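You operate a simulated robot arm through the tools that you are given. There is no shell and no other tool.

You are at the controls of a simulated robot arm. One attempt, no reset.

## Task
Plug the heater into socket 2, tilt its head down, set the dial to 3 and switch it on.
Fine: plug in before you switch on.

The check looks at the end state, three seconds after you hand in, the way a careful person would. Anything else that was tipped, shoved, dropped, spilled or broken makes it a failure.

## Robot
A 7-joint arm with a fingered hand, fixed in place. Base frame: the origin is at the foot of the arm, x ahead of it, y to its left, z up. Units: m, rad, N and s.
With the tool pointing down near the work surface it reaches from about 0.36 to 0.84 m from the base axis. Its first joint turns from -2.007 to 2.007 rad. Payload 5 kg.
Tool frame: the origin (TCP) lies between the finger pads and is the grasp point; the fingertips stand 0.032 m ahead of it; z points along the fingers, y is the line along which they close. Largest opening 0.16 m; the body of the gripper starts 0.089 m behind the TCP. The gripper is a hand of 4 fingers: y runs from the thumb to the fingers, the wrist lies at [0, 0, -0.267] in the tool frame, and closing takes about 1.5 s.
Orientation is that of the tool frame in the base frame, as a unit quaternion [w, x, y, z]. With the fingers straight down and closing along the base's y, the tool's x points along the base's -x, its y along +y and its z along -z.

## Interface
- The arm moves only by the tool drive_tool. Its arguments are lists of equal length, an entry for each row: "linear": the shift along the base's x, y, z in m, a list of three; "angular": the turn, a rotation vector about the base's x, y, z in rad, a list of three; "hand": the opening, from 0 (shut) to 1 (fully open). In form: {"linear": [[x, y, z], ...], "angular": [[wx, wy, wz], ...], "hand": [hand, ...]}. A call has 1 to 20 rows; each row shifts and turns the commanded pose from where the row before left it. Rows are played at 5 a second. More than 0.05 m and 0.15 rad between two rows, or a gripper value outside its range, and nothing of the call is played. Where a pose cannot be reached the arm comes as near as it can. A force on the tool above 40 N (or 10 N above the force at the start of the call, whichever is more), or a blocked arm, ends the call early, and 0.2 s more pass. Each finger travels about 0.108 m/s and halts on what it meets, pressing with about 25 N; the grip force reading is that of the motor and also rises with nothing between the fingers. The clock runs only during rows and for 0.2 s after the last one: add rows that do not move to give the fingers time. It gives the time, the measured TCP pose, the force on the tool (base axes), the opening and the grip force at its end, in the units of the frame above (readings bear some noise), with the torque about the TCP (base axes, N m) and any sound that the robot's microphone picked up.
- Cameras (640 x 400 px; columns grow to the right, rows downward): "scene" is fixed at [0.2146, -0.6506, 1.47]; the picture's right is [0.84, -0.55, 0.00], its down [-0.11, -0.17, -0.98] and it looks along [0.54, 0.82, -0.20] (base axes); focal length 270 px, centre (320, 200). "wrist" rides on the gripper at [0.08, -0.004, -0.114] in the tool frame; the picture's right is [0.05, 1.00, 0.00], its down [-0.82, 0.04, -0.58] and it looks along [-0.58, 0.03, 0.82] (tool axes); focal length 265 px, centre (320, 200).
- capture(camera): a new picture of that camera. No time passes.
- slide_trunk(by): slides the trunk up (or, below 0, down) by that many m; the arm rides with it, the base frame stays. It gives what a move gives, with no picture.
- preshape(shape): the hand has 4 fingers and takes this shape, open, in about a second: jaw (thumb against the fingers, like two jaws); tri (thumb and two fingers); tip (a fingertip pinch); poke (one finger out to press); point (the index stretched); flat (the hand flat); cup (the hand cupped); fist (a fist). The gripper value then closes the fingers along that shape, each until it touches; the sizes above hold for jaw. It gives what a move gives, with no picture.
- probe_pixels(camera, pixels): for up to 12 pixels [column, row] of the newest picture of that camera ("zoom" is the newest enlarged one), the place [x, y, z] in the base frame of the surface seen there, good to about 0.002 m, but the place of the scene camera against the robot may be out by one fixed shift of up to 0.018 m in any direction. No time passes.
- inspect(camera, box): a new picture of the part [left, top, right, bottom] of that camera's present view, enlarged. No time passes.
- finish_job(): hands the job in; it is judged then, once.

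Leave the gripper open and the arm clear of the work at the hand-in unless told otherwise.

The tools are called after "Call:" as name(argument=value, ...) on one line, values as JSON. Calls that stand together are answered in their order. drive_tool: Moves the arm, as the interface text tells. Its arguments: {"type":"object","properties":{"linear":{"type":"array"},"angular":{"type":"array"},"hand":{"type":"array"}},"required":["linear","angular","hand"]} The other tools are called the same way: slide_trunk (by) slides the trunk up or down; preshape (shape) gives the hand a shape; capture (camera) takes a picture; probe_pixels (camera, pixels) gives the place of the surface under pixels of a picture; inspect (camera, box) takes an enlarged picture of a part of a camera's view; finish_job () hands the job in.

At the start:

```text
time: 0.0
position: [0.4387, 0.1427, 1.6009]
orientation: [0.001, 0.002, 1.0, 0.001]
contact_force: [0.1, 0.4, -0.4]
torque: [0.0, -0.02, 0.02]
opening: 0.1598
gripper_force: 0.1
shape: jaw
trunk travel left (down, up): [-0.925, 0.065]
```

scene: 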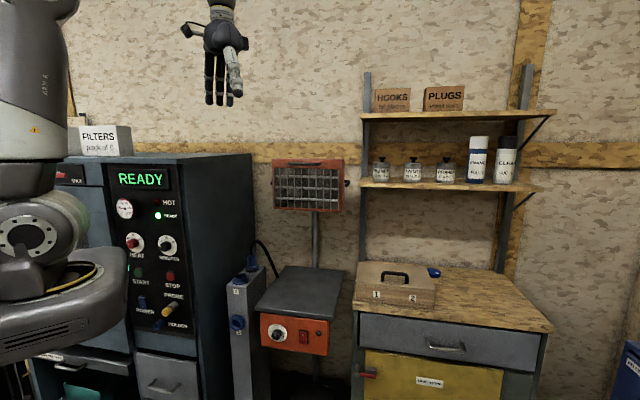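
wrist: 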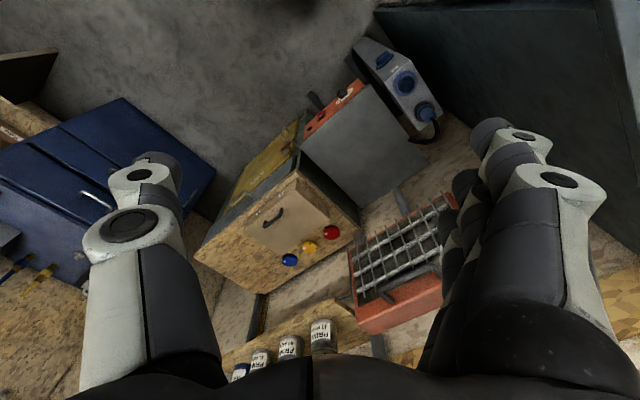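

I see a heater (grille on a pole, base box with an orange front panel holding a dial and a switch), a grey post with blue sockets beside it, and a wooden box marked 1 and 2 on the cabinet. I'll enlarge these parts first.

Call:
inspect(camera="scene", box=[220, 230, 340, 400])

Call:
inspect(camera="scene", box=[260, 150, 360, 220])

Call:
inspect(camera="scene", box=[340, 240, 460, 320])

Call:
inspect(camera="wrist", box=[280, 20, 460, 200])

```text
2.35 times, centred on (280, 315) of scene
```

zoom: 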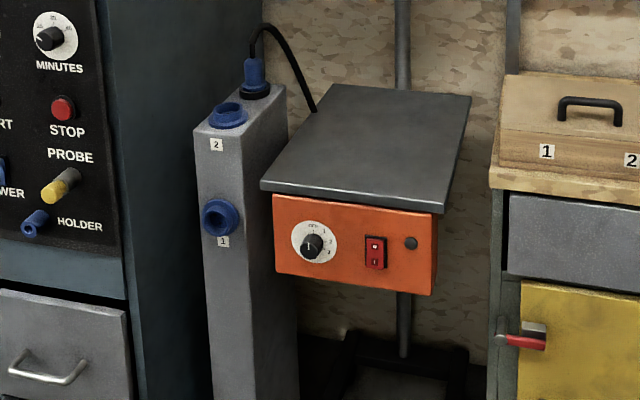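

```text
5.71 times, centred on (310, 185) of scene
```

zoom: 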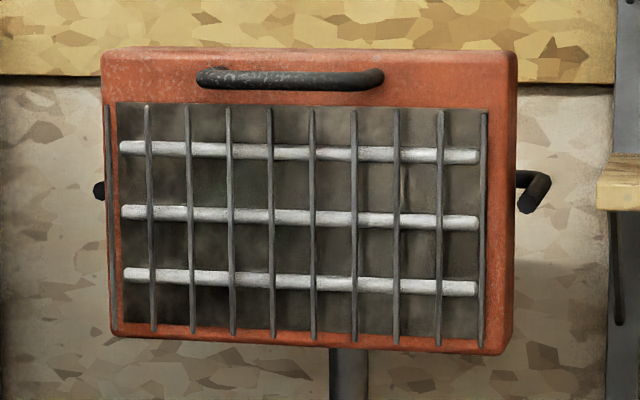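

```text
5.00 times, centred on (400, 280) of scene
```

zoom: 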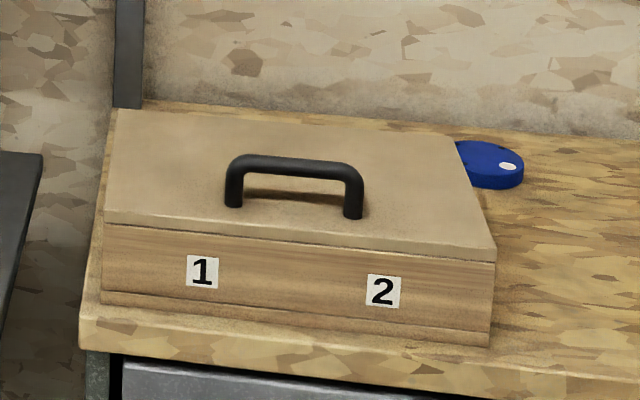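

```text
2.22 times, centred on (370, 110) of wrist
```

zoom: 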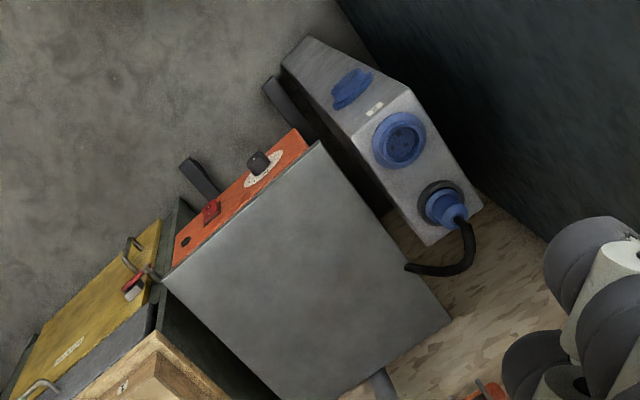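

The wrist view shows the plug parked on top of the post (zoom ~445,205), socket 2 open on top (zoom ~402,140), and the heater's base with dial and red rocker. I'll probe those places through this zoom.

Call:
probe_pixels(camera="zoom", pixels=[[445, 203], [458, 212], [430, 190], [402, 138], [380, 140], [424, 140], [402, 115], [310, 42], [478, 208], [430, 240], [470, 235], [440, 272]])

Call:
probe_pixels(camera="zoom", pixels=[[320, 146], [450, 320], [170, 280], [257, 160], [272, 170], [212, 213], [185, 242], [350, 88], [200, 175], [280, 95], [303, 140], [390, 380]])

Call:
inspect(camera="wrist", box=[350, 50, 450, 150])

Call:
inspect(camera="wrist", box=[330, 180, 480, 350])

```text
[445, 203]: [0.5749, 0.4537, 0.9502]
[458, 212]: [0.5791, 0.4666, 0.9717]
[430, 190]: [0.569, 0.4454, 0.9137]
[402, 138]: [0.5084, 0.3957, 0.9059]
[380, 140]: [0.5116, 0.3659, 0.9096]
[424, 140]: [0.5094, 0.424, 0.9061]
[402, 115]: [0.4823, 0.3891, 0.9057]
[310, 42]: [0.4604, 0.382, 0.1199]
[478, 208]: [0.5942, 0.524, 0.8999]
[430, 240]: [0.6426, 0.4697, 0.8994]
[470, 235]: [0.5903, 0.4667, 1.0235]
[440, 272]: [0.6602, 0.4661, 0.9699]
```

```text
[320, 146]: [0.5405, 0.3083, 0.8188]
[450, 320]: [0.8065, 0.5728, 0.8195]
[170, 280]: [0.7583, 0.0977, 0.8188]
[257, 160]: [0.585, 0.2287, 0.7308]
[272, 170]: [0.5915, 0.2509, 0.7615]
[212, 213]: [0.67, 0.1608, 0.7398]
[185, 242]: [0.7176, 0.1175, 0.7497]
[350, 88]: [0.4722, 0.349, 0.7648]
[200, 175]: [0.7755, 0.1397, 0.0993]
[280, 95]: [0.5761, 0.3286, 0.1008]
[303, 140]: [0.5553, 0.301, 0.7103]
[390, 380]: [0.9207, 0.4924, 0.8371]
```

```text
4.00 times, centred on (400, 100) of wrist
```

zoom: 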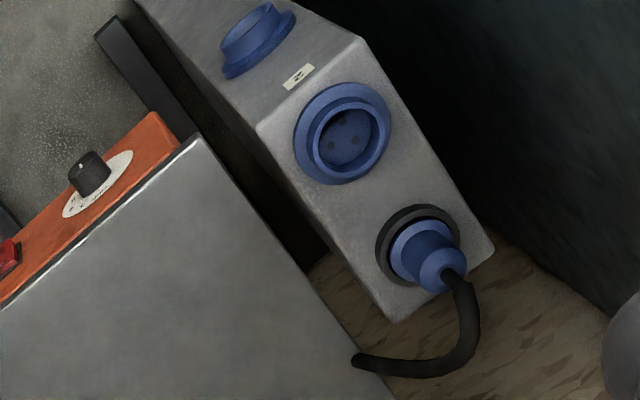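

```text
2.35 times, centred on (405, 265) of wrist
```

zoom: 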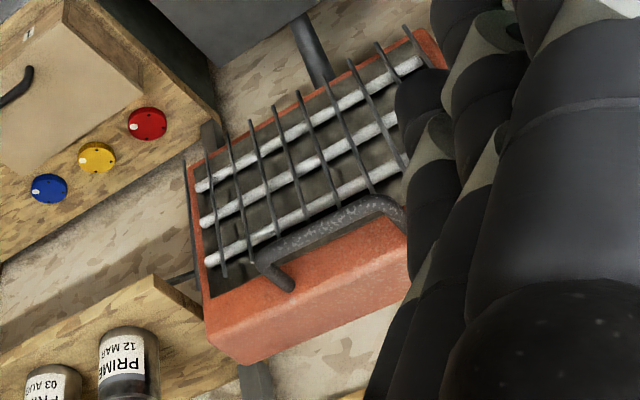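

Next I'll probe the heater's head and its handle from the newest zoom (wrist grille view), and the scene view for the whole set-up.

Call:
probe_pixels(camera="zoom", pixels=[[285, 280], [262, 262], [320, 230], [385, 200], [400, 215], [245, 355], [207, 330], [190, 172], [425, 40], [395, 240], [193, 278], [315, 50]])

Call:
capture(camera="scene")

Call:
probe_pixels(camera="scene", pixels=[[310, 164], [277, 163], [341, 163], [277, 207], [340, 211], [348, 183], [310, 220], [292, 163], [328, 163], [276, 333], [303, 337], [238, 323]])

```text
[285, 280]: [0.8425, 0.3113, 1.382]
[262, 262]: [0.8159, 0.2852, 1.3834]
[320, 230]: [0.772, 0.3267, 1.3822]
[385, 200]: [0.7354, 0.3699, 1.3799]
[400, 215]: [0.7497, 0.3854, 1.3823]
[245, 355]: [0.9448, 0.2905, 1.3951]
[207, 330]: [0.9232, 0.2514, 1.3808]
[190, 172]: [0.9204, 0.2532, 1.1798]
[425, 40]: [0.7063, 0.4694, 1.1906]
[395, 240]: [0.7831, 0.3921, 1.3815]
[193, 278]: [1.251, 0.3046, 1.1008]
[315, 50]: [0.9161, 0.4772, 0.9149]
```

```text
taken
```

scene: 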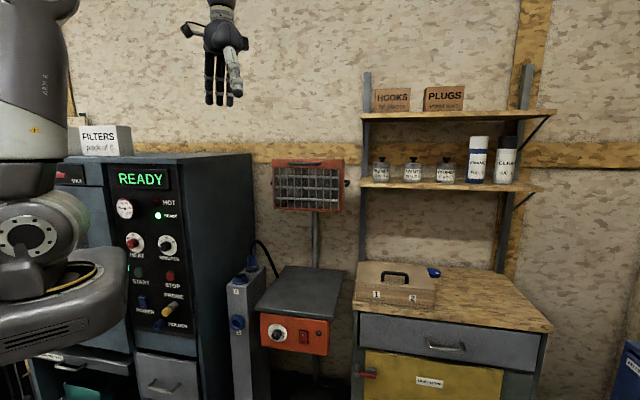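

```text
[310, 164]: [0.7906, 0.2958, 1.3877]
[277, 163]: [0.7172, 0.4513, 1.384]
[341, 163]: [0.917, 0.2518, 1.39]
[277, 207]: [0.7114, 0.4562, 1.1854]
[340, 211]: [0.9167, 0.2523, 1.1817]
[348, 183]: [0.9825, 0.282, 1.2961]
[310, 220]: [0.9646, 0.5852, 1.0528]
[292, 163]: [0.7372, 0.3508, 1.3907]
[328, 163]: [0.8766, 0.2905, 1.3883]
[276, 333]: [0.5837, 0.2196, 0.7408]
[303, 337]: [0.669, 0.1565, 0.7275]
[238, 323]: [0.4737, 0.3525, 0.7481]
```

I'll probe the cabinet left of the post and the shelf on the right to know the clearances before lowering the trunk.

Call:
probe_pixels(camera="scene", pixels=[[190, 170], [250, 160], [200, 300], [250, 240], [130, 340], [100, 160], [75, 270], [360, 115], [556, 112], [365, 185], [360, 310], [400, 275]])

Call:
slide_trunk(by=-0.3)

Call:
capture(camera="wrist")

Call:
capture(camera="scene")

```text
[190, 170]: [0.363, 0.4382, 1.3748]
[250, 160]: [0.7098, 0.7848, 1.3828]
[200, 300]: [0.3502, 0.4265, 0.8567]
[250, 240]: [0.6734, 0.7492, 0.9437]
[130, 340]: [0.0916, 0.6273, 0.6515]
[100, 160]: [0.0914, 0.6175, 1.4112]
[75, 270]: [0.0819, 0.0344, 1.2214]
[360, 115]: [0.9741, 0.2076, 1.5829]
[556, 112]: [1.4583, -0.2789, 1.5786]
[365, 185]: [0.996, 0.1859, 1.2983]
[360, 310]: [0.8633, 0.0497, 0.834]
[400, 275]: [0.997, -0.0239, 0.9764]
```

```text
time: 3.0
position: [0.4382, 0.1417, 1.3029]
orientation: [0.0, 0.001, 1.0, 0.001]
contact_force: [-0.4, 0.5, 0.1]
torque: [0.02, 0.02, 0.0]
opening: 0.1599
gripper_force: 0.1
shape: jaw
trunk travel left (down, up): [-0.625, 0.365]
```

```text
taken
```

wrist: 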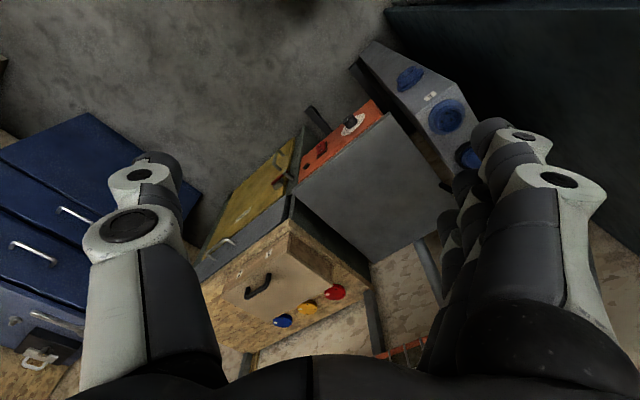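

```text
taken
```

scene: 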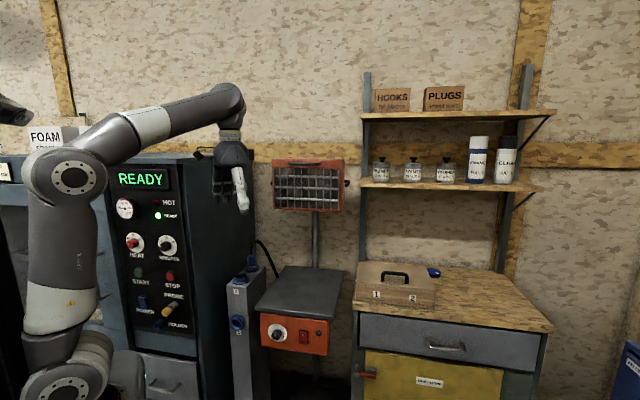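

The cabinet's side lies on y−x≈0.076, and the post and plug axis on y−x≈−0.12, so a hand closing along the post's width (yaw +45°) fits. I'll yaw the tool 45° and move above the post to look down at socket 2 and the plug.

Call:
drive_tool(linear=[[0.0046, 0.0311, -0.029], [0.0046, 0.0311, -0.029], [0.0046, 0.0311, -0.029], [0.0046, 0.0311, -0.029], [0.0046, 0.0311, -0.029], [0.0046, 0.0311, -0.029], [0.0046, 0.0311, -0.029], [0, 0, 0]], angular=[[0, 0, 0.1122], [0, 0, 0.1122], [0, 0, 0.1122], [0, 0, 0.1122], [0, 0, 0.1122], [0, 0, 0.1122], [0, 0, 0.1122], [0, 0, 0]], hand=[0.8, 0.7, 0.7, 0.7, 0.7, 0.7, 0.7, 0.7])

Call:
capture(camera="wrist")

Call:
capture(camera="scene")

```text
time: 4.8
position: [0.4706, 0.3597, 1.098]
orientation: [0.0, -0.383, 0.924, 0.001]
contact_force: [-0.6, 0.9, -0.5]
torque: [0.01, 0.04, -0.01]
opening: 0.1124
gripper_force: 0.1
shape: jaw
trunk travel left (down, up): [-0.625, 0.365]
```

```text
taken
```

wrist: 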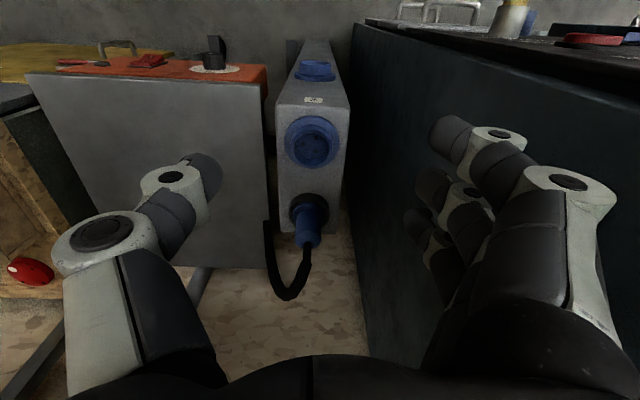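

```text
taken
```

scene: 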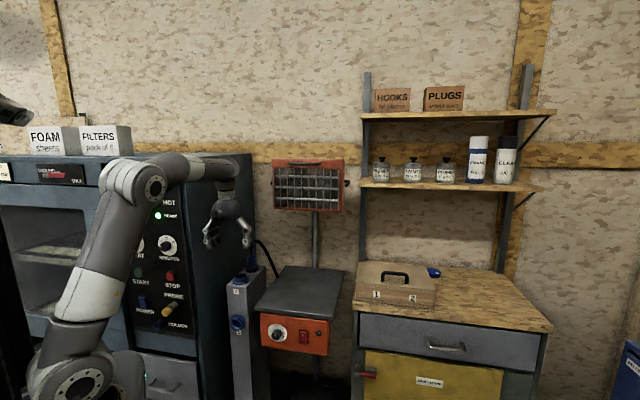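

The view is upside-down (picture top faces the robot). Socket 2 is at (312,140) and the plug at (308,225). I'll enlarge.

Call:
inspect(camera="wrist", box=[260, 100, 360, 200])

Call:
inspect(camera="wrist", box=[250, 170, 370, 310])

```text
4.00 times, centred on (310, 150) of wrist
```

zoom: 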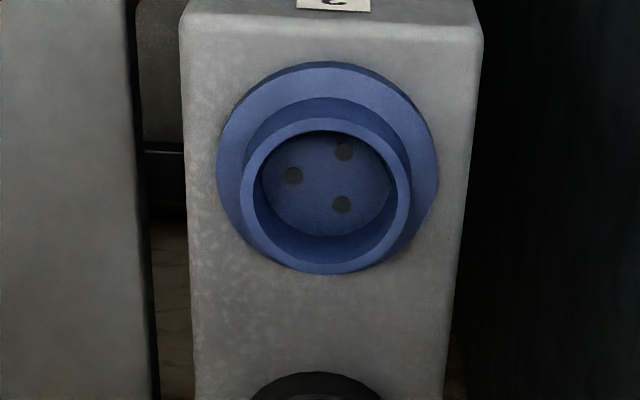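

```text
2.86 times, centred on (310, 240) of wrist
```

zoom: 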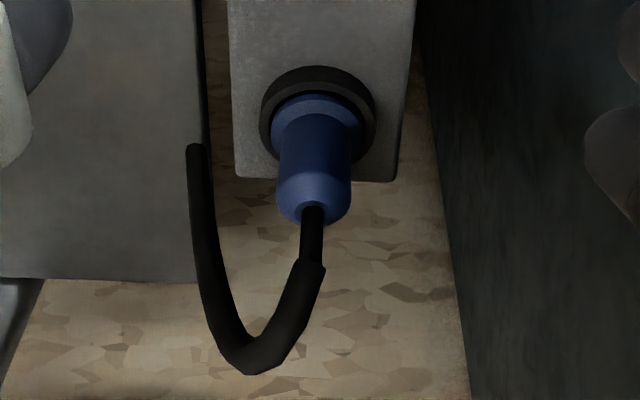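

Socket 2 has three holes in a triangle, with the single one toward picture-left (the base's +x/−y side). I'll probe the holes, rim and plug for exact places.

Call:
probe_pixels(camera="wrist", pixels=[[303.25, 143.75], [316, 138], [315.25, 151], [312, 144.5], [290.8, 145], [332, 145], [311, 131.5], [311, 166.5], [313, 119], [275, 190], [350, 190], [312, 109]])

Call:
probe_pixels(camera="zoom", pixels=[[282, 160], [315, 160], [348, 160], [315, 195], [280, 190], [350, 190], [312, 205], [268, 110], [370, 110], [315, 98], [310, 260], [248, 360]])

Call:
inspect(camera="scene", box=[210, 230, 290, 290])

```text
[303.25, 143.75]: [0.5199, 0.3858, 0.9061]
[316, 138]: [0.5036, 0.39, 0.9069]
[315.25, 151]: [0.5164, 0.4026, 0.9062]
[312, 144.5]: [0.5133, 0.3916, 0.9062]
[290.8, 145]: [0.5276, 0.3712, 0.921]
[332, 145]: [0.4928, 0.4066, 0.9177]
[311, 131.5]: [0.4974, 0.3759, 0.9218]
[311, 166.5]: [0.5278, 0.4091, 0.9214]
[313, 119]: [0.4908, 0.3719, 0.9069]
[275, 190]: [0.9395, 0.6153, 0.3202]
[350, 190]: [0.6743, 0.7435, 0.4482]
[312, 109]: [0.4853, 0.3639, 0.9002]
```

```text
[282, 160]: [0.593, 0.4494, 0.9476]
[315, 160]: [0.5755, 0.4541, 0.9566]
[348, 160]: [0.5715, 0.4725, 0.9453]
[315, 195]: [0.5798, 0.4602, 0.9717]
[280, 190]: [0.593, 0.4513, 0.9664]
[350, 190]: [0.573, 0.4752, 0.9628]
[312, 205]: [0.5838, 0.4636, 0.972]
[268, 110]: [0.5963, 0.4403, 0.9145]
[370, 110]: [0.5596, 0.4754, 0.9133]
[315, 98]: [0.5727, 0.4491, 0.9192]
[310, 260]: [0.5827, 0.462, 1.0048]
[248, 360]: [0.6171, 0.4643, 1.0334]
```

```text
6.67 times, centred on (250, 260) of scene
```

zoom: 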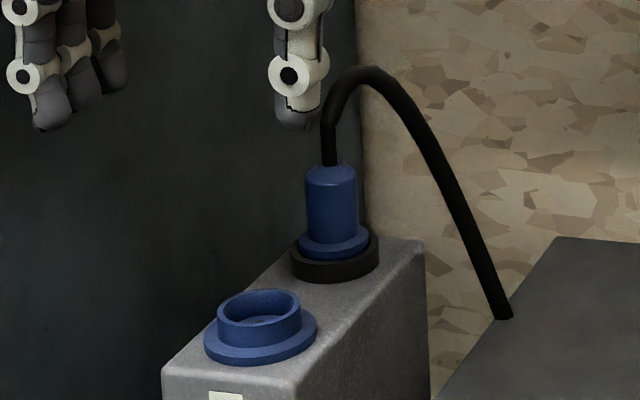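

Readings: socket 2 axis ≈ (0.513, 0.392) with rim top at z 0.921. Plug axis ≈ (0.587, 0.466), body about 0.032 wide from z 0.92 to 0.972, and the cable leaves upward and bends toward +x. I'll go above the plug with yaw 0 (fingers closing along y) so the cable passes between thumb and fingers.

Call:
drive_tool(linear=[[0.0166, 0.0152, 0.0], [0.0166, 0.0152, 0.0], [0.0166, 0.0152, 0.0], [0.0166, 0.0152, 0.0], [0.0166, 0.0152, 0.0], [0.0166, 0.0152, 0.0], [0.0166, 0.0152, 0.0], [0, 0, 0]], angular=[[0, 0, -0.1122], [0, 0, -0.1122], [0, 0, -0.1122], [0, 0, -0.1122], [0, 0, -0.1122], [0, 0, -0.1122], [0, 0, -0.1122], [0, 0, 0]], hand=[0.65, 0.6, 0.56, 0.56, 0.56, 0.56, 0.56, 0.56])

Call:
capture(camera="wrist")

Call:
inspect(camera="scene", box=[180, 170, 340, 300])

```text
time: 6.6
position: [0.5866, 0.4649, 1.0983]
orientation: [0.001, -0.001, 1.0, 0.002]
contact_force: [0.3, -0.2, 0.2]
torque: [-0.01, -0.02, 0.01]
opening: 0.0899
gripper_force: 0.1
shape: jaw
trunk travel left (down, up): [-0.625, 0.365]
```

```text
taken
```

wrist: 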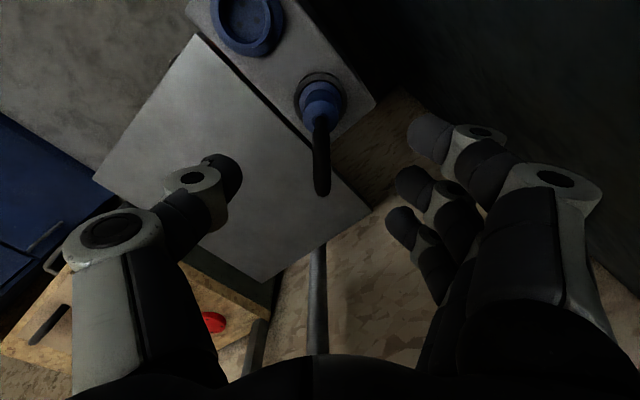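

```text
3.08 times, centred on (260, 235) of scene
```

zoom: 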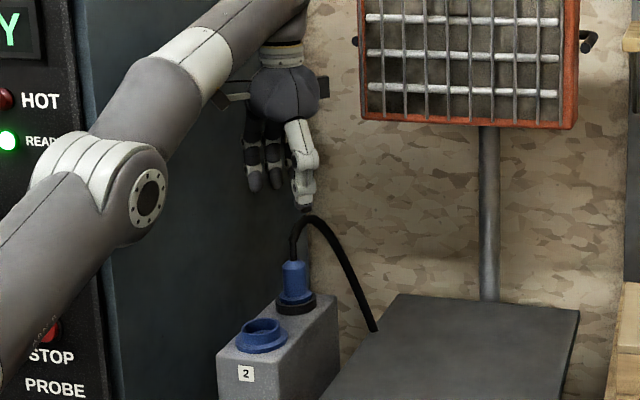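

The hand is above the plug; plug at (320,100) lies midway between thumb and fingers. I'll zoom and probe again to refine the plug axis.

Call:
inspect(camera="wrist", box=[260, 40, 380, 200])

Call:
probe_pixels(camera="wrist", pixels=[[304, 105], [337, 105], [320, 95], [320, 110], [320, 120], [322, 185], [316, 190], [328, 190], [295, 85], [347, 95], [320, 74], [320, 150]])

Call:
probe_pixels(camera="wrist", pixels=[[225, 160], [215, 190], [430, 120], [412, 180], [400, 220], [250, 20], [283, 25], [215, 25], [248, 52], [245, 0], [440, 150], [235, 175]])

```text
2.50 times, centred on (320, 120) of wrist
```

zoom: 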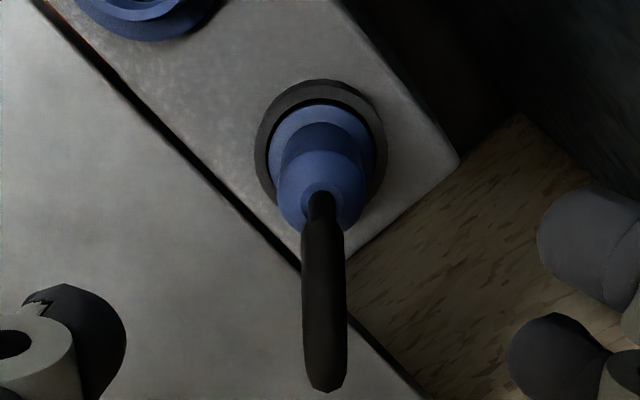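

```text
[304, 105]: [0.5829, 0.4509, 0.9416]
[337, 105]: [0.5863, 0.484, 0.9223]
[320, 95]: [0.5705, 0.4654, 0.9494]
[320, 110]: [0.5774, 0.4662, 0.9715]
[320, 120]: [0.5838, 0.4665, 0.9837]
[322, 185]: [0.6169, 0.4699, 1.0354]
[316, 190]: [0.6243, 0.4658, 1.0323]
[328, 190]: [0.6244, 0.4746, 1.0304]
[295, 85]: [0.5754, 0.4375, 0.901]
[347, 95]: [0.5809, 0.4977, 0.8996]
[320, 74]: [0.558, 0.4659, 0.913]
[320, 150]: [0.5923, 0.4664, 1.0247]
```

```text
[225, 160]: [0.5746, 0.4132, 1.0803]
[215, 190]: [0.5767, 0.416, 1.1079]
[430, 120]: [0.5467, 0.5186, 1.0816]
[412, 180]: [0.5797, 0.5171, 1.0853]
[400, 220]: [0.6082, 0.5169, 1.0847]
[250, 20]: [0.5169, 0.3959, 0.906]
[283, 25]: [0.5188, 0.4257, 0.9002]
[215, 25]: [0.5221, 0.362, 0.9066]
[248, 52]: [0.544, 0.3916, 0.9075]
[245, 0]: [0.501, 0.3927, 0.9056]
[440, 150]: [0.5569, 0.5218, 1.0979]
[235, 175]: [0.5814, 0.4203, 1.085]
```

The plug axis is (0.5865, 0.4665), the hand is centred on it, and the cable's top is at z≈1.036. I'll descend to TCP z≈0.96, which keeps the fingertips above the plug's flange and the palm just above the cable.

Call:
drive_tool(linear=[[0, 0.0015, -0.028], [0, 0, -0.028], [0, 0, -0.028], [0, 0, -0.028], [0, 0, -0.024], [0, 0, 0]], angular=[[0, 0, 0], [0, 0, 0], [0, 0, 0], [0, 0, 0], [0, 0, 0], [0, 0, 0]], hand=[0.56, 0.56, 0.56, 0.56, 0.56, 0.56])

Call:
capture(camera="wrist")

Call:
inspect(camera="scene", box=[210, 210, 310, 290])

```text
time: 8.0
position: [0.5866, 0.4699, 0.9636]
orientation: [0.0, 0.001, 1.0, 0.001]
contact_force: [-0.1, -0.1, -0.2]
torque: [0.02, 0.0, 0.0]
opening: 0.0905
gripper_force: 0.0
shape: jaw
trunk travel left (down, up): [-0.625, 0.365]
```

```text
taken
```

wrist: 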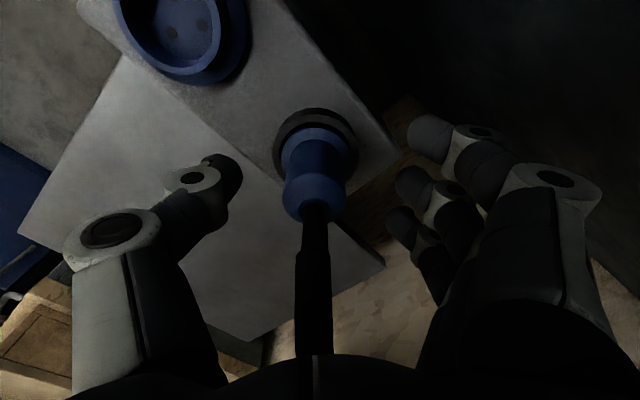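

```text
5.00 times, centred on (260, 250) of scene
```

zoom: 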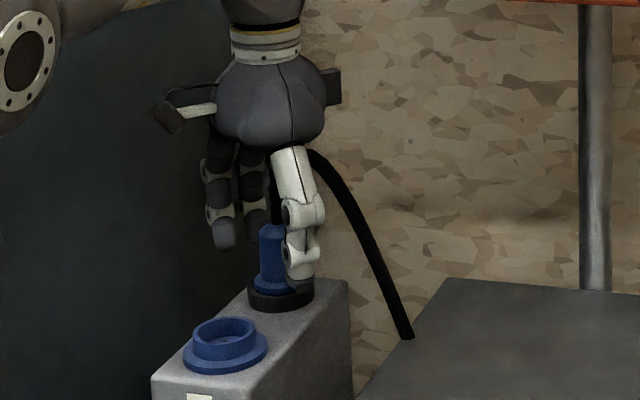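

The plug stands between thumb and fingers, slightly to the thumb's side, and nothing touches. I'll shift y by −0.003 and close the hand, holding long enough for the fingers.

Call:
drive_tool(linear=[[0, -0.003, 0], [0, 0, 0], [0, 0, 0], [0, 0, 0], [0, 0, 0], [0, 0, 0], [0, 0, 0], [0, 0, 0]], angular=[[0, 0, 0], [0, 0, 0], [0, 0, 0], [0, 0, 0], [0, 0, 0], [0, 0, 0], [0, 0, 0], [0, 0, 0]], hand=[0.5, 0.4, 0.3, 0.2, 0.1, 0.05, 0.05, 0.05])

Call:
capture(camera="wrist")

Call:
inspect(camera="scene", box=[210, 210, 310, 290])

```text
time: 9.8
position: [0.5872, 0.4646, 0.9635]
orientation: [0.001, 0.0, 1.0, 0.001]
contact_force: [-0.1, -1.2, 3.9]
torque: [0.01, -0.02, -0.01]
opening: 0.0096
gripper_force: 24.7
shape: jaw
trunk travel left (down, up): [-0.625, 0.365]
```

```text
taken
```

wrist: 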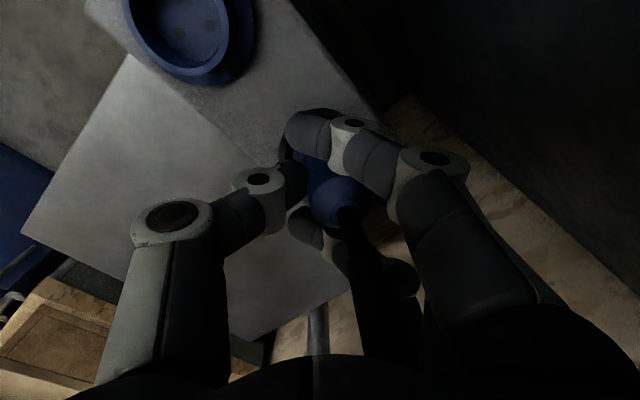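

```text
5.00 times, centred on (260, 250) of scene
```

zoom: 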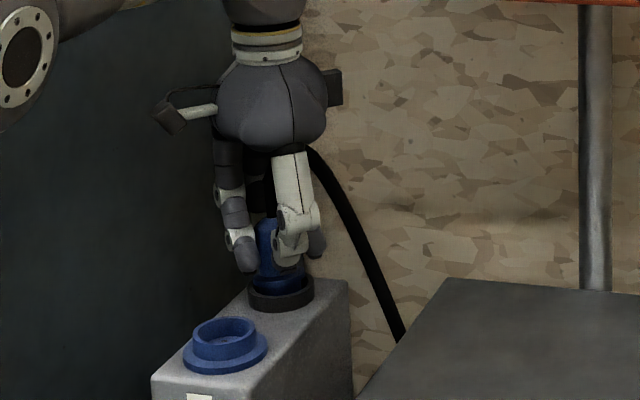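

The plug is caged between thumb, middle finger and the two side fingers with 24.7 N grip. I'll lift straight up slowly by about 0.06 and look.

Call:
drive_tool(linear=[[0, 0, 0.008], [0, 0, 0.01], [0, 0, 0.012], [0, 0, 0.015], [0, 0, 0.015], [0, 0, 0]], angular=[[0, 0, 0], [0, 0, 0], [0, 0, 0], [0, 0, 0], [0, 0, 0], [0, 0, 0]], hand=[0.0, 0.0, 0.0, 0.0, 0.0, 0.0])

Call:
capture(camera="wrist")

Call:
inspect(camera="scene", box=[220, 210, 300, 290])

```text
time: 11.2
position: [0.5874, 0.4651, 1.0238]
orientation: [0.0, 0.0, 1.0, 0.001]
contact_force: [0.2, -1.2, 0.1]
torque: [0.0, 0.02, 0.0]
opening: 0.0089
gripper_force: 25.6
shape: jaw
trunk travel left (down, up): [-0.625, 0.365]
```

```text
taken
```

wrist: 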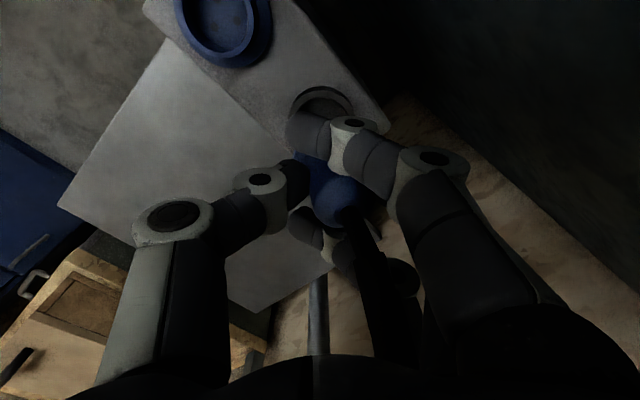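

```text
5.00 times, centred on (260, 250) of scene
```

zoom: 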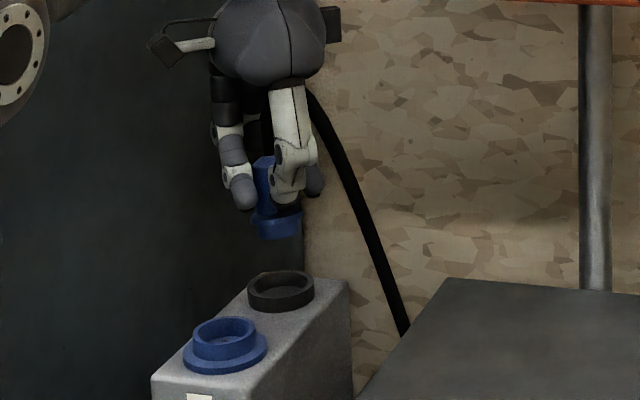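

The plug came out of the holder. I'll zoom on the plug's nose and into the empty holder to find the pin orientation.

Call:
inspect(camera="scene", box=[250, 235, 280, 275])

Call:
inspect(camera="wrist", box=[280, 70, 370, 130])

Call:
inspect(camera="scene", box=[225, 260, 275, 310])

```text
10.00 times, centred on (265, 255) of scene
```

zoom: 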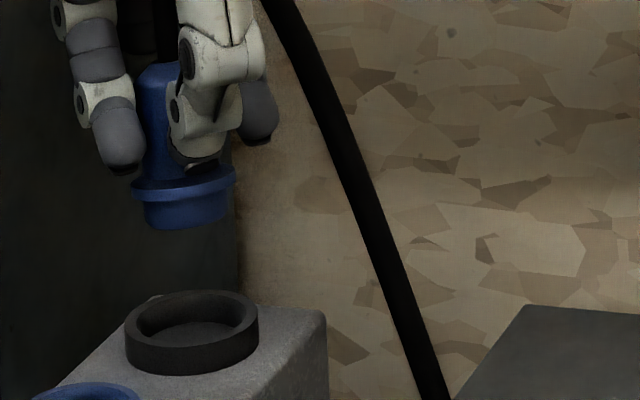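

```text
6.67 times, centred on (325, 100) of wrist
```

zoom: 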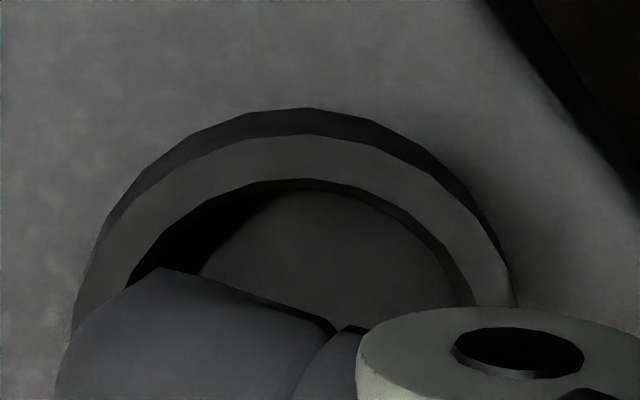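

```text
8.00 times, centred on (250, 285) of scene
```

zoom: 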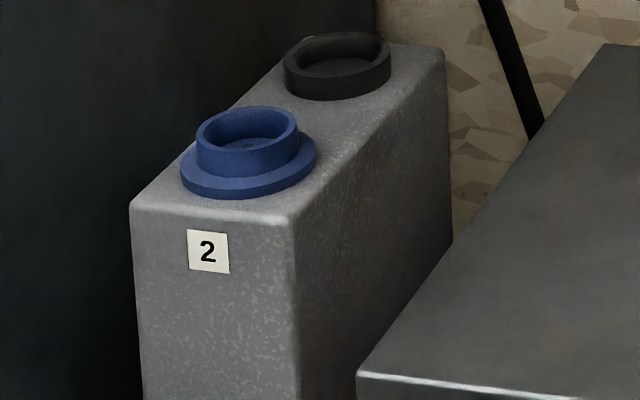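

The nose is a plain round cylinder (no visible pins), so yaw shouldn't matter. I'll carry the plug level over socket 2 by (−0.0735, −0.0745).

Call:
drive_tool(linear=[[-0.0147, -0.0149, 0], [-0.0147, -0.0149, 0], [-0.0147, -0.0149, 0], [-0.0147, -0.0149, 0], [-0.0147, -0.0149, 0], [0, 0, 0]], angular=[[0, 0, 0], [0, 0, 0], [0, 0, 0], [0, 0, 0], [0, 0, 0], [0, 0, 0]], hand=[0.0, 0.0, 0.0, 0.0, 0.0, 0.0])

Call:
capture(camera="wrist")

Call:
inspect(camera="scene", box=[220, 240, 270, 290])

```text
time: 12.6
position: [0.5127, 0.3887, 1.0213]
orientation: [0.0, 0.0, 1.0, 0.0]
contact_force: [-1.0, 0.2, 0.3]
torque: [-0.01, 0.01, -0.01]
opening: 0.0089
gripper_force: 24.6
shape: jaw
trunk travel left (down, up): [-0.625, 0.365]
```

```text
taken
```

wrist: 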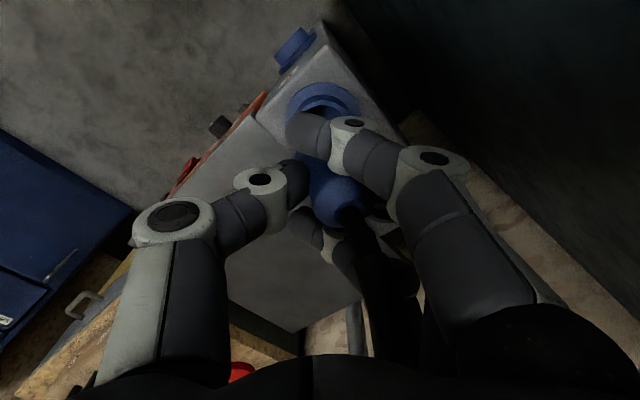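

```text
8.00 times, centred on (245, 265) of scene
```

zoom: 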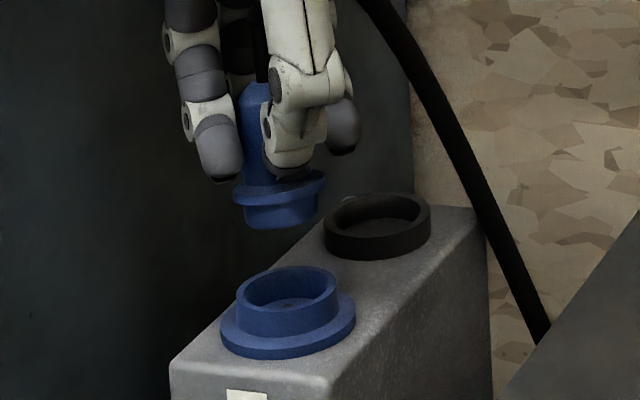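

I'll probe points round the plug's nose and the socket's outer rim in the same zoom, so that the camera's fixed shift cancels.

Call:
probe_pixels(camera="zoom", pixels=[[247, 212], [258, 218], [272, 220], [285, 220], [300, 217], [315, 207], [240, 305], [255, 318], [275, 325], [295, 325], [315, 318], [334, 302]])

Call:
probe_pixels(camera="zoom", pixels=[[236, 190], [250, 200], [275, 203], [300, 197], [320, 187], [240, 90], [248, 120], [255, 110], [256, 150], [245, 150], [262, 180], [283, 228]])

Call:
probe_pixels(camera="wrist", pixels=[[335, 185], [320, 185], [350, 185], [335, 205], [320, 165], [340, 215], [305, 87], [325, 86], [345, 92], [320, 98], [300, 95], [355, 105]])

```text
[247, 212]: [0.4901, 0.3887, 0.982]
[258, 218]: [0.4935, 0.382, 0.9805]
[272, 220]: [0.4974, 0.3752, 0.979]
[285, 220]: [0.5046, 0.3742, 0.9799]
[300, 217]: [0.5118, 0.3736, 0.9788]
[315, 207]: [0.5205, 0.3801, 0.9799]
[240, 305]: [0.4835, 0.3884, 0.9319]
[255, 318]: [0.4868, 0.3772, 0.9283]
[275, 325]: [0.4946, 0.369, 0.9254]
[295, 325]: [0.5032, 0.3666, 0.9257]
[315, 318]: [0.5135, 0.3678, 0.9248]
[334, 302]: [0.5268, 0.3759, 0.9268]
```

```text
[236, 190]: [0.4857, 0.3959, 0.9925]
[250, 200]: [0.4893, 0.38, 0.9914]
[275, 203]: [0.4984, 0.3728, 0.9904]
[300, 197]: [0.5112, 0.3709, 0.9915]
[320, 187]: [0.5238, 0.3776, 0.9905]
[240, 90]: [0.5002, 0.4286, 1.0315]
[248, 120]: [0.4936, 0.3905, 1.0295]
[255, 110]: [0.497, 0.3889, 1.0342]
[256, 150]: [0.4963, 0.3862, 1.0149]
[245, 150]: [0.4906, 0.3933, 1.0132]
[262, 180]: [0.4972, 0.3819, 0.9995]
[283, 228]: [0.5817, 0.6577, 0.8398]
```

```text
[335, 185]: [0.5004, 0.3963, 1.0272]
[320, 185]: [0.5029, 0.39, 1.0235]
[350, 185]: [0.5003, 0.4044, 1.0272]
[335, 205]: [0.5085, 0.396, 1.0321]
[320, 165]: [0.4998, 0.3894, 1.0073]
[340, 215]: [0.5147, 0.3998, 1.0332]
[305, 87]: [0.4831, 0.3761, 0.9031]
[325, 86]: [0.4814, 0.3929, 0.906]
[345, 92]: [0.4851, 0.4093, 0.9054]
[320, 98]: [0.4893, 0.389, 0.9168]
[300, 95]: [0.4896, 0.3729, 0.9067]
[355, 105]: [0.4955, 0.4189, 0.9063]
```

The plug nose (radius ≈0.019) and the socket rim (inner radius ≈0.0215) line up within about 1 mm. I'll descend 0.045 first and check.

Call:
drive_tool(linear=[[0, 0, -0.012], [0, 0, -0.012], [0, 0, -0.01], [0, 0, -0.006], [0, 0, 0]], angular=[[0, 0, 0], [0, 0, 0], [0, 0, 0], [0, 0, 0], [0, 0, 0]], hand=[0.0, 0.0, 0.0, 0.0, 0.0])

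Call:
inspect(camera="scene", box=[220, 240, 270, 290])

```text
time: 13.8
position: [0.5127, 0.3898, 0.982]
orientation: [-0.001, 0.0, 1.0, 0.001]
contact_force: [0.5, 0.6, -1.5]
torque: [-0.01, 0.01, -0.03]
opening: 0.009
gripper_force: 25.4
shape: jaw
trunk travel left (down, up): [-0.625, 0.365]
```

```text
8.00 times, centred on (245, 265) of scene
```

zoom: 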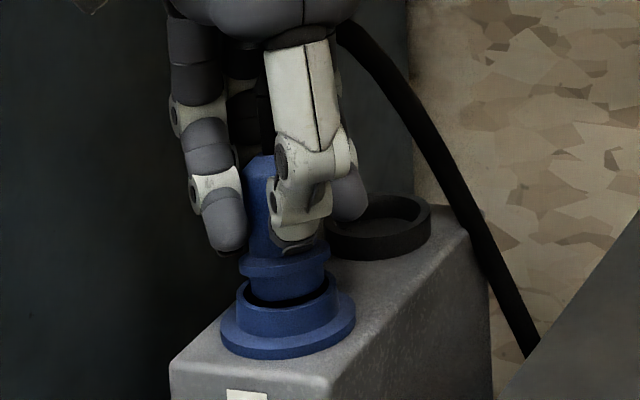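

The nose is just entering the ring, well centred. I'll keep going down in small steps until it seats or force builds.

Call:
drive_tool(linear=[[0, 0, -0.004], [0, 0, -0.004], [0, 0, -0.004], [0, 0, -0.004], [0, 0, -0.003], [0, 0, 0]], angular=[[0, 0, 0], [0, 0, 0], [0, 0, 0], [0, 0, 0], [0, 0, 0], [0, 0, 0]], hand=[0.0, 0.0, 0.0, 0.0, 0.0, 0.0])

Call:
inspect(camera="scene", box=[220, 240, 270, 290])

```text
time: 15.2
position: [0.5135, 0.3882, 0.9669]
orientation: [0.003, 0.001, 1.0, 0.003]
contact_force: [-0.1, -11.8, 33.2]
torque: [0.0, -0.01, 0.02]
opening: 0.0121
gripper_force: 24.6
shape: jaw
trunk travel left (down, up): [-0.625, 0.365]
```

```text
8.00 times, centred on (245, 265) of scene
```

zoom: 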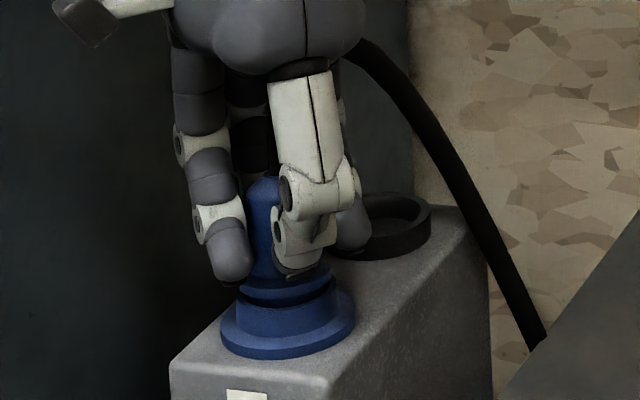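

Force is up at 33 N upward and −11.8 N in y. I'll look closely at whether the flange has reached the rim.

Call:
inspect(camera="scene", box=[230, 262, 260, 286])

Call:
capture(camera="wrist")

Call:
inspect(camera="wrist", box=[260, 60, 380, 200])

```text
16.00 times, centred on (245, 274) of scene
```

zoom: 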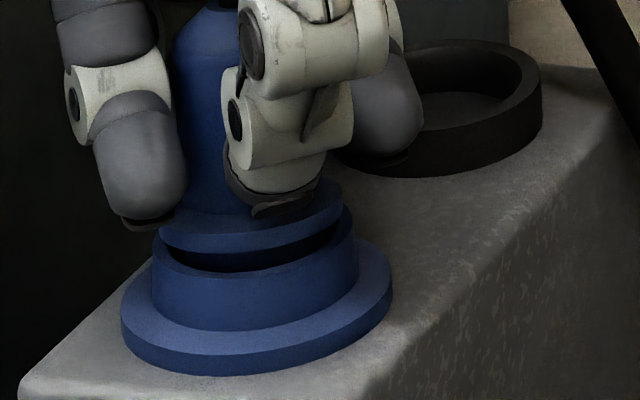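

```text
taken
```

wrist: 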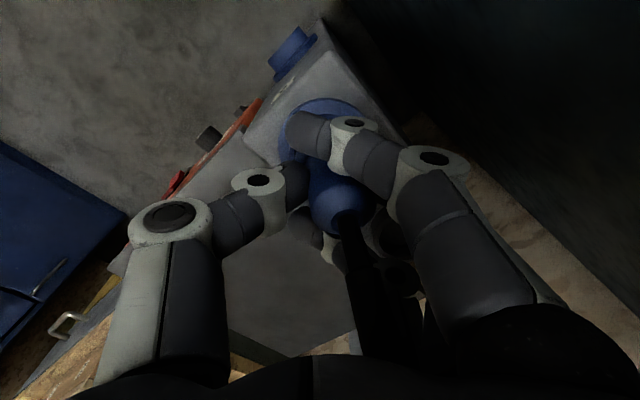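

```text
2.86 times, centred on (320, 130) of wrist
```

zoom: 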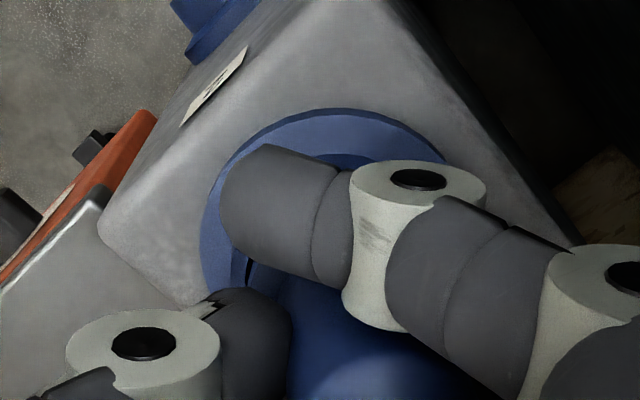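

The flange is still a few mm above the rim and the plug seems slightly tilted, with the rim pushing it toward −y. I'll ease up a little, shift −y by 0.002 and press down again.

Call:
drive_tool(linear=[[0, 0, 0.004], [0, -0.002, 0], [0, 0, 0]], angular=[[0, 0, 0], [0, 0, 0], [0, 0, 0]], hand=[0.0, 0.0, 0.0])

Call:
inspect(camera="scene", box=[230, 262, 260, 286])

```text
time: 16.0
position: [0.5133, 0.3879, 0.9671]
orientation: [0.0, 0.001, 1.0, 0.002]
contact_force: [8.5, -5.8, 15.3]
torque: [0.06, -0.13, -0.1]
opening: 0.0119
gripper_force: 25.3
shape: jaw
trunk travel left (down, up): [-0.625, 0.365]
```

```text
16.00 times, centred on (245, 274) of scene
```

zoom: 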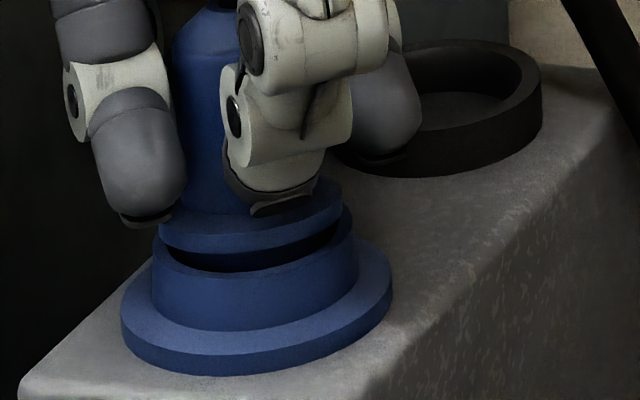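

Contact remains and the gap looks the same. I'll probe the flange's lower edge and the rim's top edge to measure the gap.

Call:
probe_pixels(camera="zoom", pixels=[[180, 238], [220, 246], [260, 245], [300, 238], [335, 222], [165, 268], [200, 280], [250, 285], [300, 278], [345, 258], [250, 258], [320, 240]])

Call:
probe_pixels(camera="zoom", pixels=[[180, 225], [220, 230], [260, 228], [300, 222], [335, 205], [190, 60], [185, 120], [200, 150], [215, 180], [240, 215], [165, 255], [350, 245]])

```text
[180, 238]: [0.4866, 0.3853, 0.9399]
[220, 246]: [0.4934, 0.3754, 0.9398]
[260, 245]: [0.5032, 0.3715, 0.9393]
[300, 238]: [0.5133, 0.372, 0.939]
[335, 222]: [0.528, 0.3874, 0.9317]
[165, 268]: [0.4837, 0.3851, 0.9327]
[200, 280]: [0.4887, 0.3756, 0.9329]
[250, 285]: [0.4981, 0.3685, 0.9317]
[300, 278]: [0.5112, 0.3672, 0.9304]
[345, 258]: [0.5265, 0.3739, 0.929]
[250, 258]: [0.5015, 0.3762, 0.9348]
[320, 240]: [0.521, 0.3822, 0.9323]
```

```text
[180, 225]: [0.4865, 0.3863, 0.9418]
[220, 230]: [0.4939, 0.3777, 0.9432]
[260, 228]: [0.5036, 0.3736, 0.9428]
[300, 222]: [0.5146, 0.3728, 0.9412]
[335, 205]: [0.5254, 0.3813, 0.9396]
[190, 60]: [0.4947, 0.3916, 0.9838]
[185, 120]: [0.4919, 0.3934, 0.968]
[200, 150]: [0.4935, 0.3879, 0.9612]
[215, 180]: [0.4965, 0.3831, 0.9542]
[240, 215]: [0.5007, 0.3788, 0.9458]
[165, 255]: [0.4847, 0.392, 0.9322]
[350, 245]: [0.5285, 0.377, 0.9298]
```

There is about a 5 mm gap and the nose is stopped roughly 8 mm above the socket floor. Probably short pins under the nose aren't lined up with the three holes. I'll lift the plug out, move it toward the heater's table side (clear of the cabinet), and tilt its underside toward the scene camera to see the pins.

Call:
drive_tool(linear=[[0, 0, 0.015], [0, 0, 0.02], [0, 0, 0.025], [0.009, -0.029, 0.007], [0.009, -0.03, 0.007], [0.009, -0.029, 0.006], [0, 0, 0]], angular=[[0, 0, 0], [0, 0, 0], [0, 0, 0], [0, 0, 0], [0, 0, 0], [0, 0, 0], [0, 0, 0]], hand=[0, 0, 0, 0, 0, 0, 0])

Call:
inspect(camera="scene", box=[220, 220, 300, 280])

```text
time: 17.6
position: [0.5393, 0.3003, 1.0467]
orientation: [0.001, 0.0, 1.0, 0.001]
contact_force: [-0.8, -0.8, -1.1]
torque: [-0.02, -0.02, -0.01]
opening: 0.0089
gripper_force: 25.3
shape: jaw
trunk travel left (down, up): [-0.625, 0.365]
```

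```text
6.67 times, centred on (260, 250) of scene
```

zoom: 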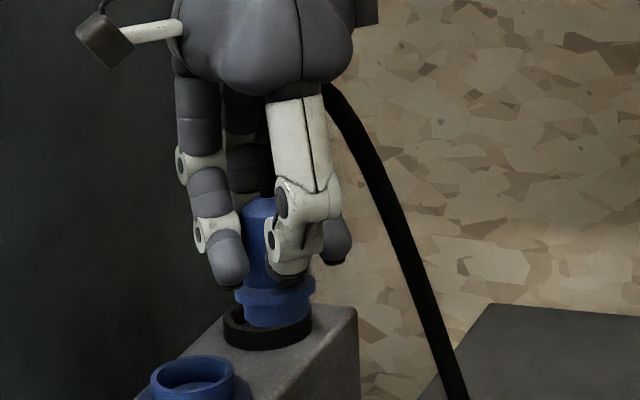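

The plug is still held. Now I tilt the hand about 0.7 rad so the plug's underside faces the scene camera.

Call:
drive_tool(linear=[[0, 0, 0], [0, 0, 0], [0, 0, 0], [0, 0, 0], [0, 0, 0], [0, 0, 0], [0, 0, 0]], angular=[[-0.1152, 0.0336, 0], [-0.1152, 0.0336, 0], [-0.1152, 0.0336, 0], [-0.1152, 0.0336, 0], [-0.1152, 0.0336, 0], [-0.1152, 0.0336, 0], [0, 0, 0]], hand=[0, 0, 0, 0, 0, 0, 0])

Call:
inspect(camera="scene", box=[200, 200, 320, 290])

Call:
capture(camera="scene")

```text
time: 19.2
position: [0.5414, 0.3003, 1.0466]
orientation: [-0.099, 0.001, 0.936, -0.338]
contact_force: [0.7, -0.6, -1.0]
torque: [-0.01, 0.01, 0.0]
opening: 0.0087
gripper_force: 25.4
shape: jaw
trunk travel left (down, up): [-0.625, 0.365]
```

```text
4.44 times, centred on (260, 245) of scene
```

zoom: 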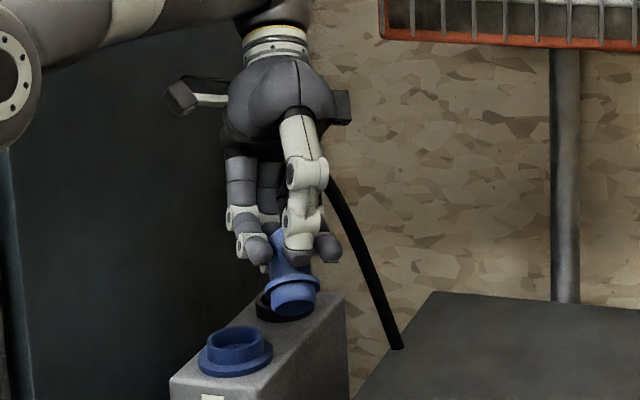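

```text
taken
```

scene: 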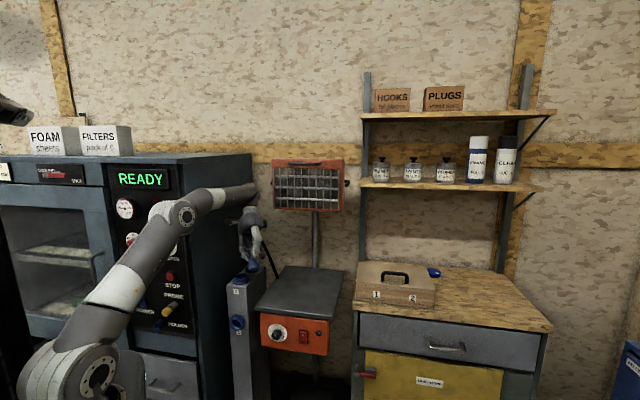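

Call:
inspect(camera="scene", box=[255, 250, 275, 275])

```text
16.00 times, centred on (265, 262) of scene
```

zoom: 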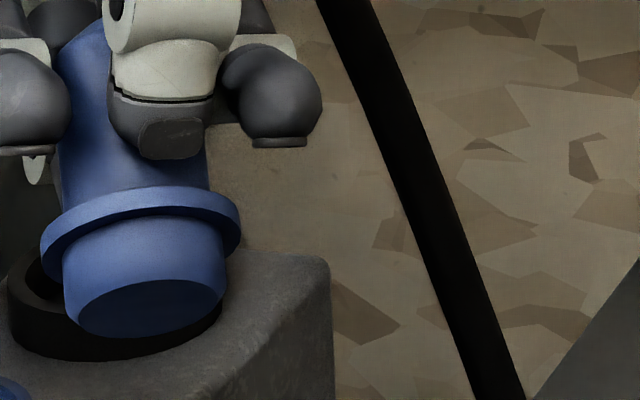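

The underside is plain with no pins, so the block was just a tight fit with a small sideways offset (the forces pointed toward +x/−y). I'll set the hand upright again and check whether the plug sits straight.

Call:
drive_tool(linear=[[0, 0, 0], [0, 0, 0], [0, 0, 0], [0, 0, 0], [0, 0, 0], [0, 0, 0], [0, 0, 0]], angular=[[0.1152, -0.0336, 0], [0.1152, -0.0336, 0], [0.1152, -0.0336, 0], [0.1152, -0.0336, 0], [0.1152, -0.0336, 0], [0.1152, -0.0336, 0], [0, 0, 0]], hand=[0, 0, 0, 0, 0, 0, 0])

Call:
drive_tool(linear=[[-0.006, 0.022, 0], [-0.007, 0.022, 0], [-0.007, 0.022, 0], [-0.006, 0.022, 0], [0, 0, -0.02], [0, 0, 0]], angular=[[0, 0, 0], [0, 0, 0], [0, 0, 0], [0, 0, 0], [0, 0, 0], [0, 0, 0]], hand=[0, 0, 0, 0, 0, 0])

Call:
inspect(camera="scene", box=[230, 245, 260, 285])

```text
time: 20.8
position: [0.5396, 0.3005, 1.0477]
orientation: [0.0, 0.002, 1.0, 0.002]
contact_force: [0.7, -0.8, -0.2]
torque: [0.0, 0.02, -0.01]
opening: 0.009
gripper_force: 24.9
shape: jaw
trunk travel left (down, up): [-0.625, 0.365]
```

```text
time: 22.2
position: [0.5146, 0.3877, 1.0263]
orientation: [0.0, 0.002, 1.0, 0.001]
contact_force: [0.0, 0.6, -1.4]
torque: [0.01, -0.01, 0.02]
opening: 0.0088
gripper_force: 25.0
shape: jaw
trunk travel left (down, up): [-0.625, 0.365]
```

```text
10.00 times, centred on (245, 265) of scene
```

zoom: 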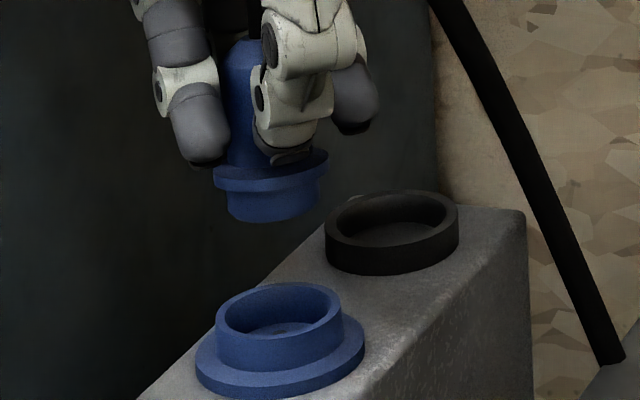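

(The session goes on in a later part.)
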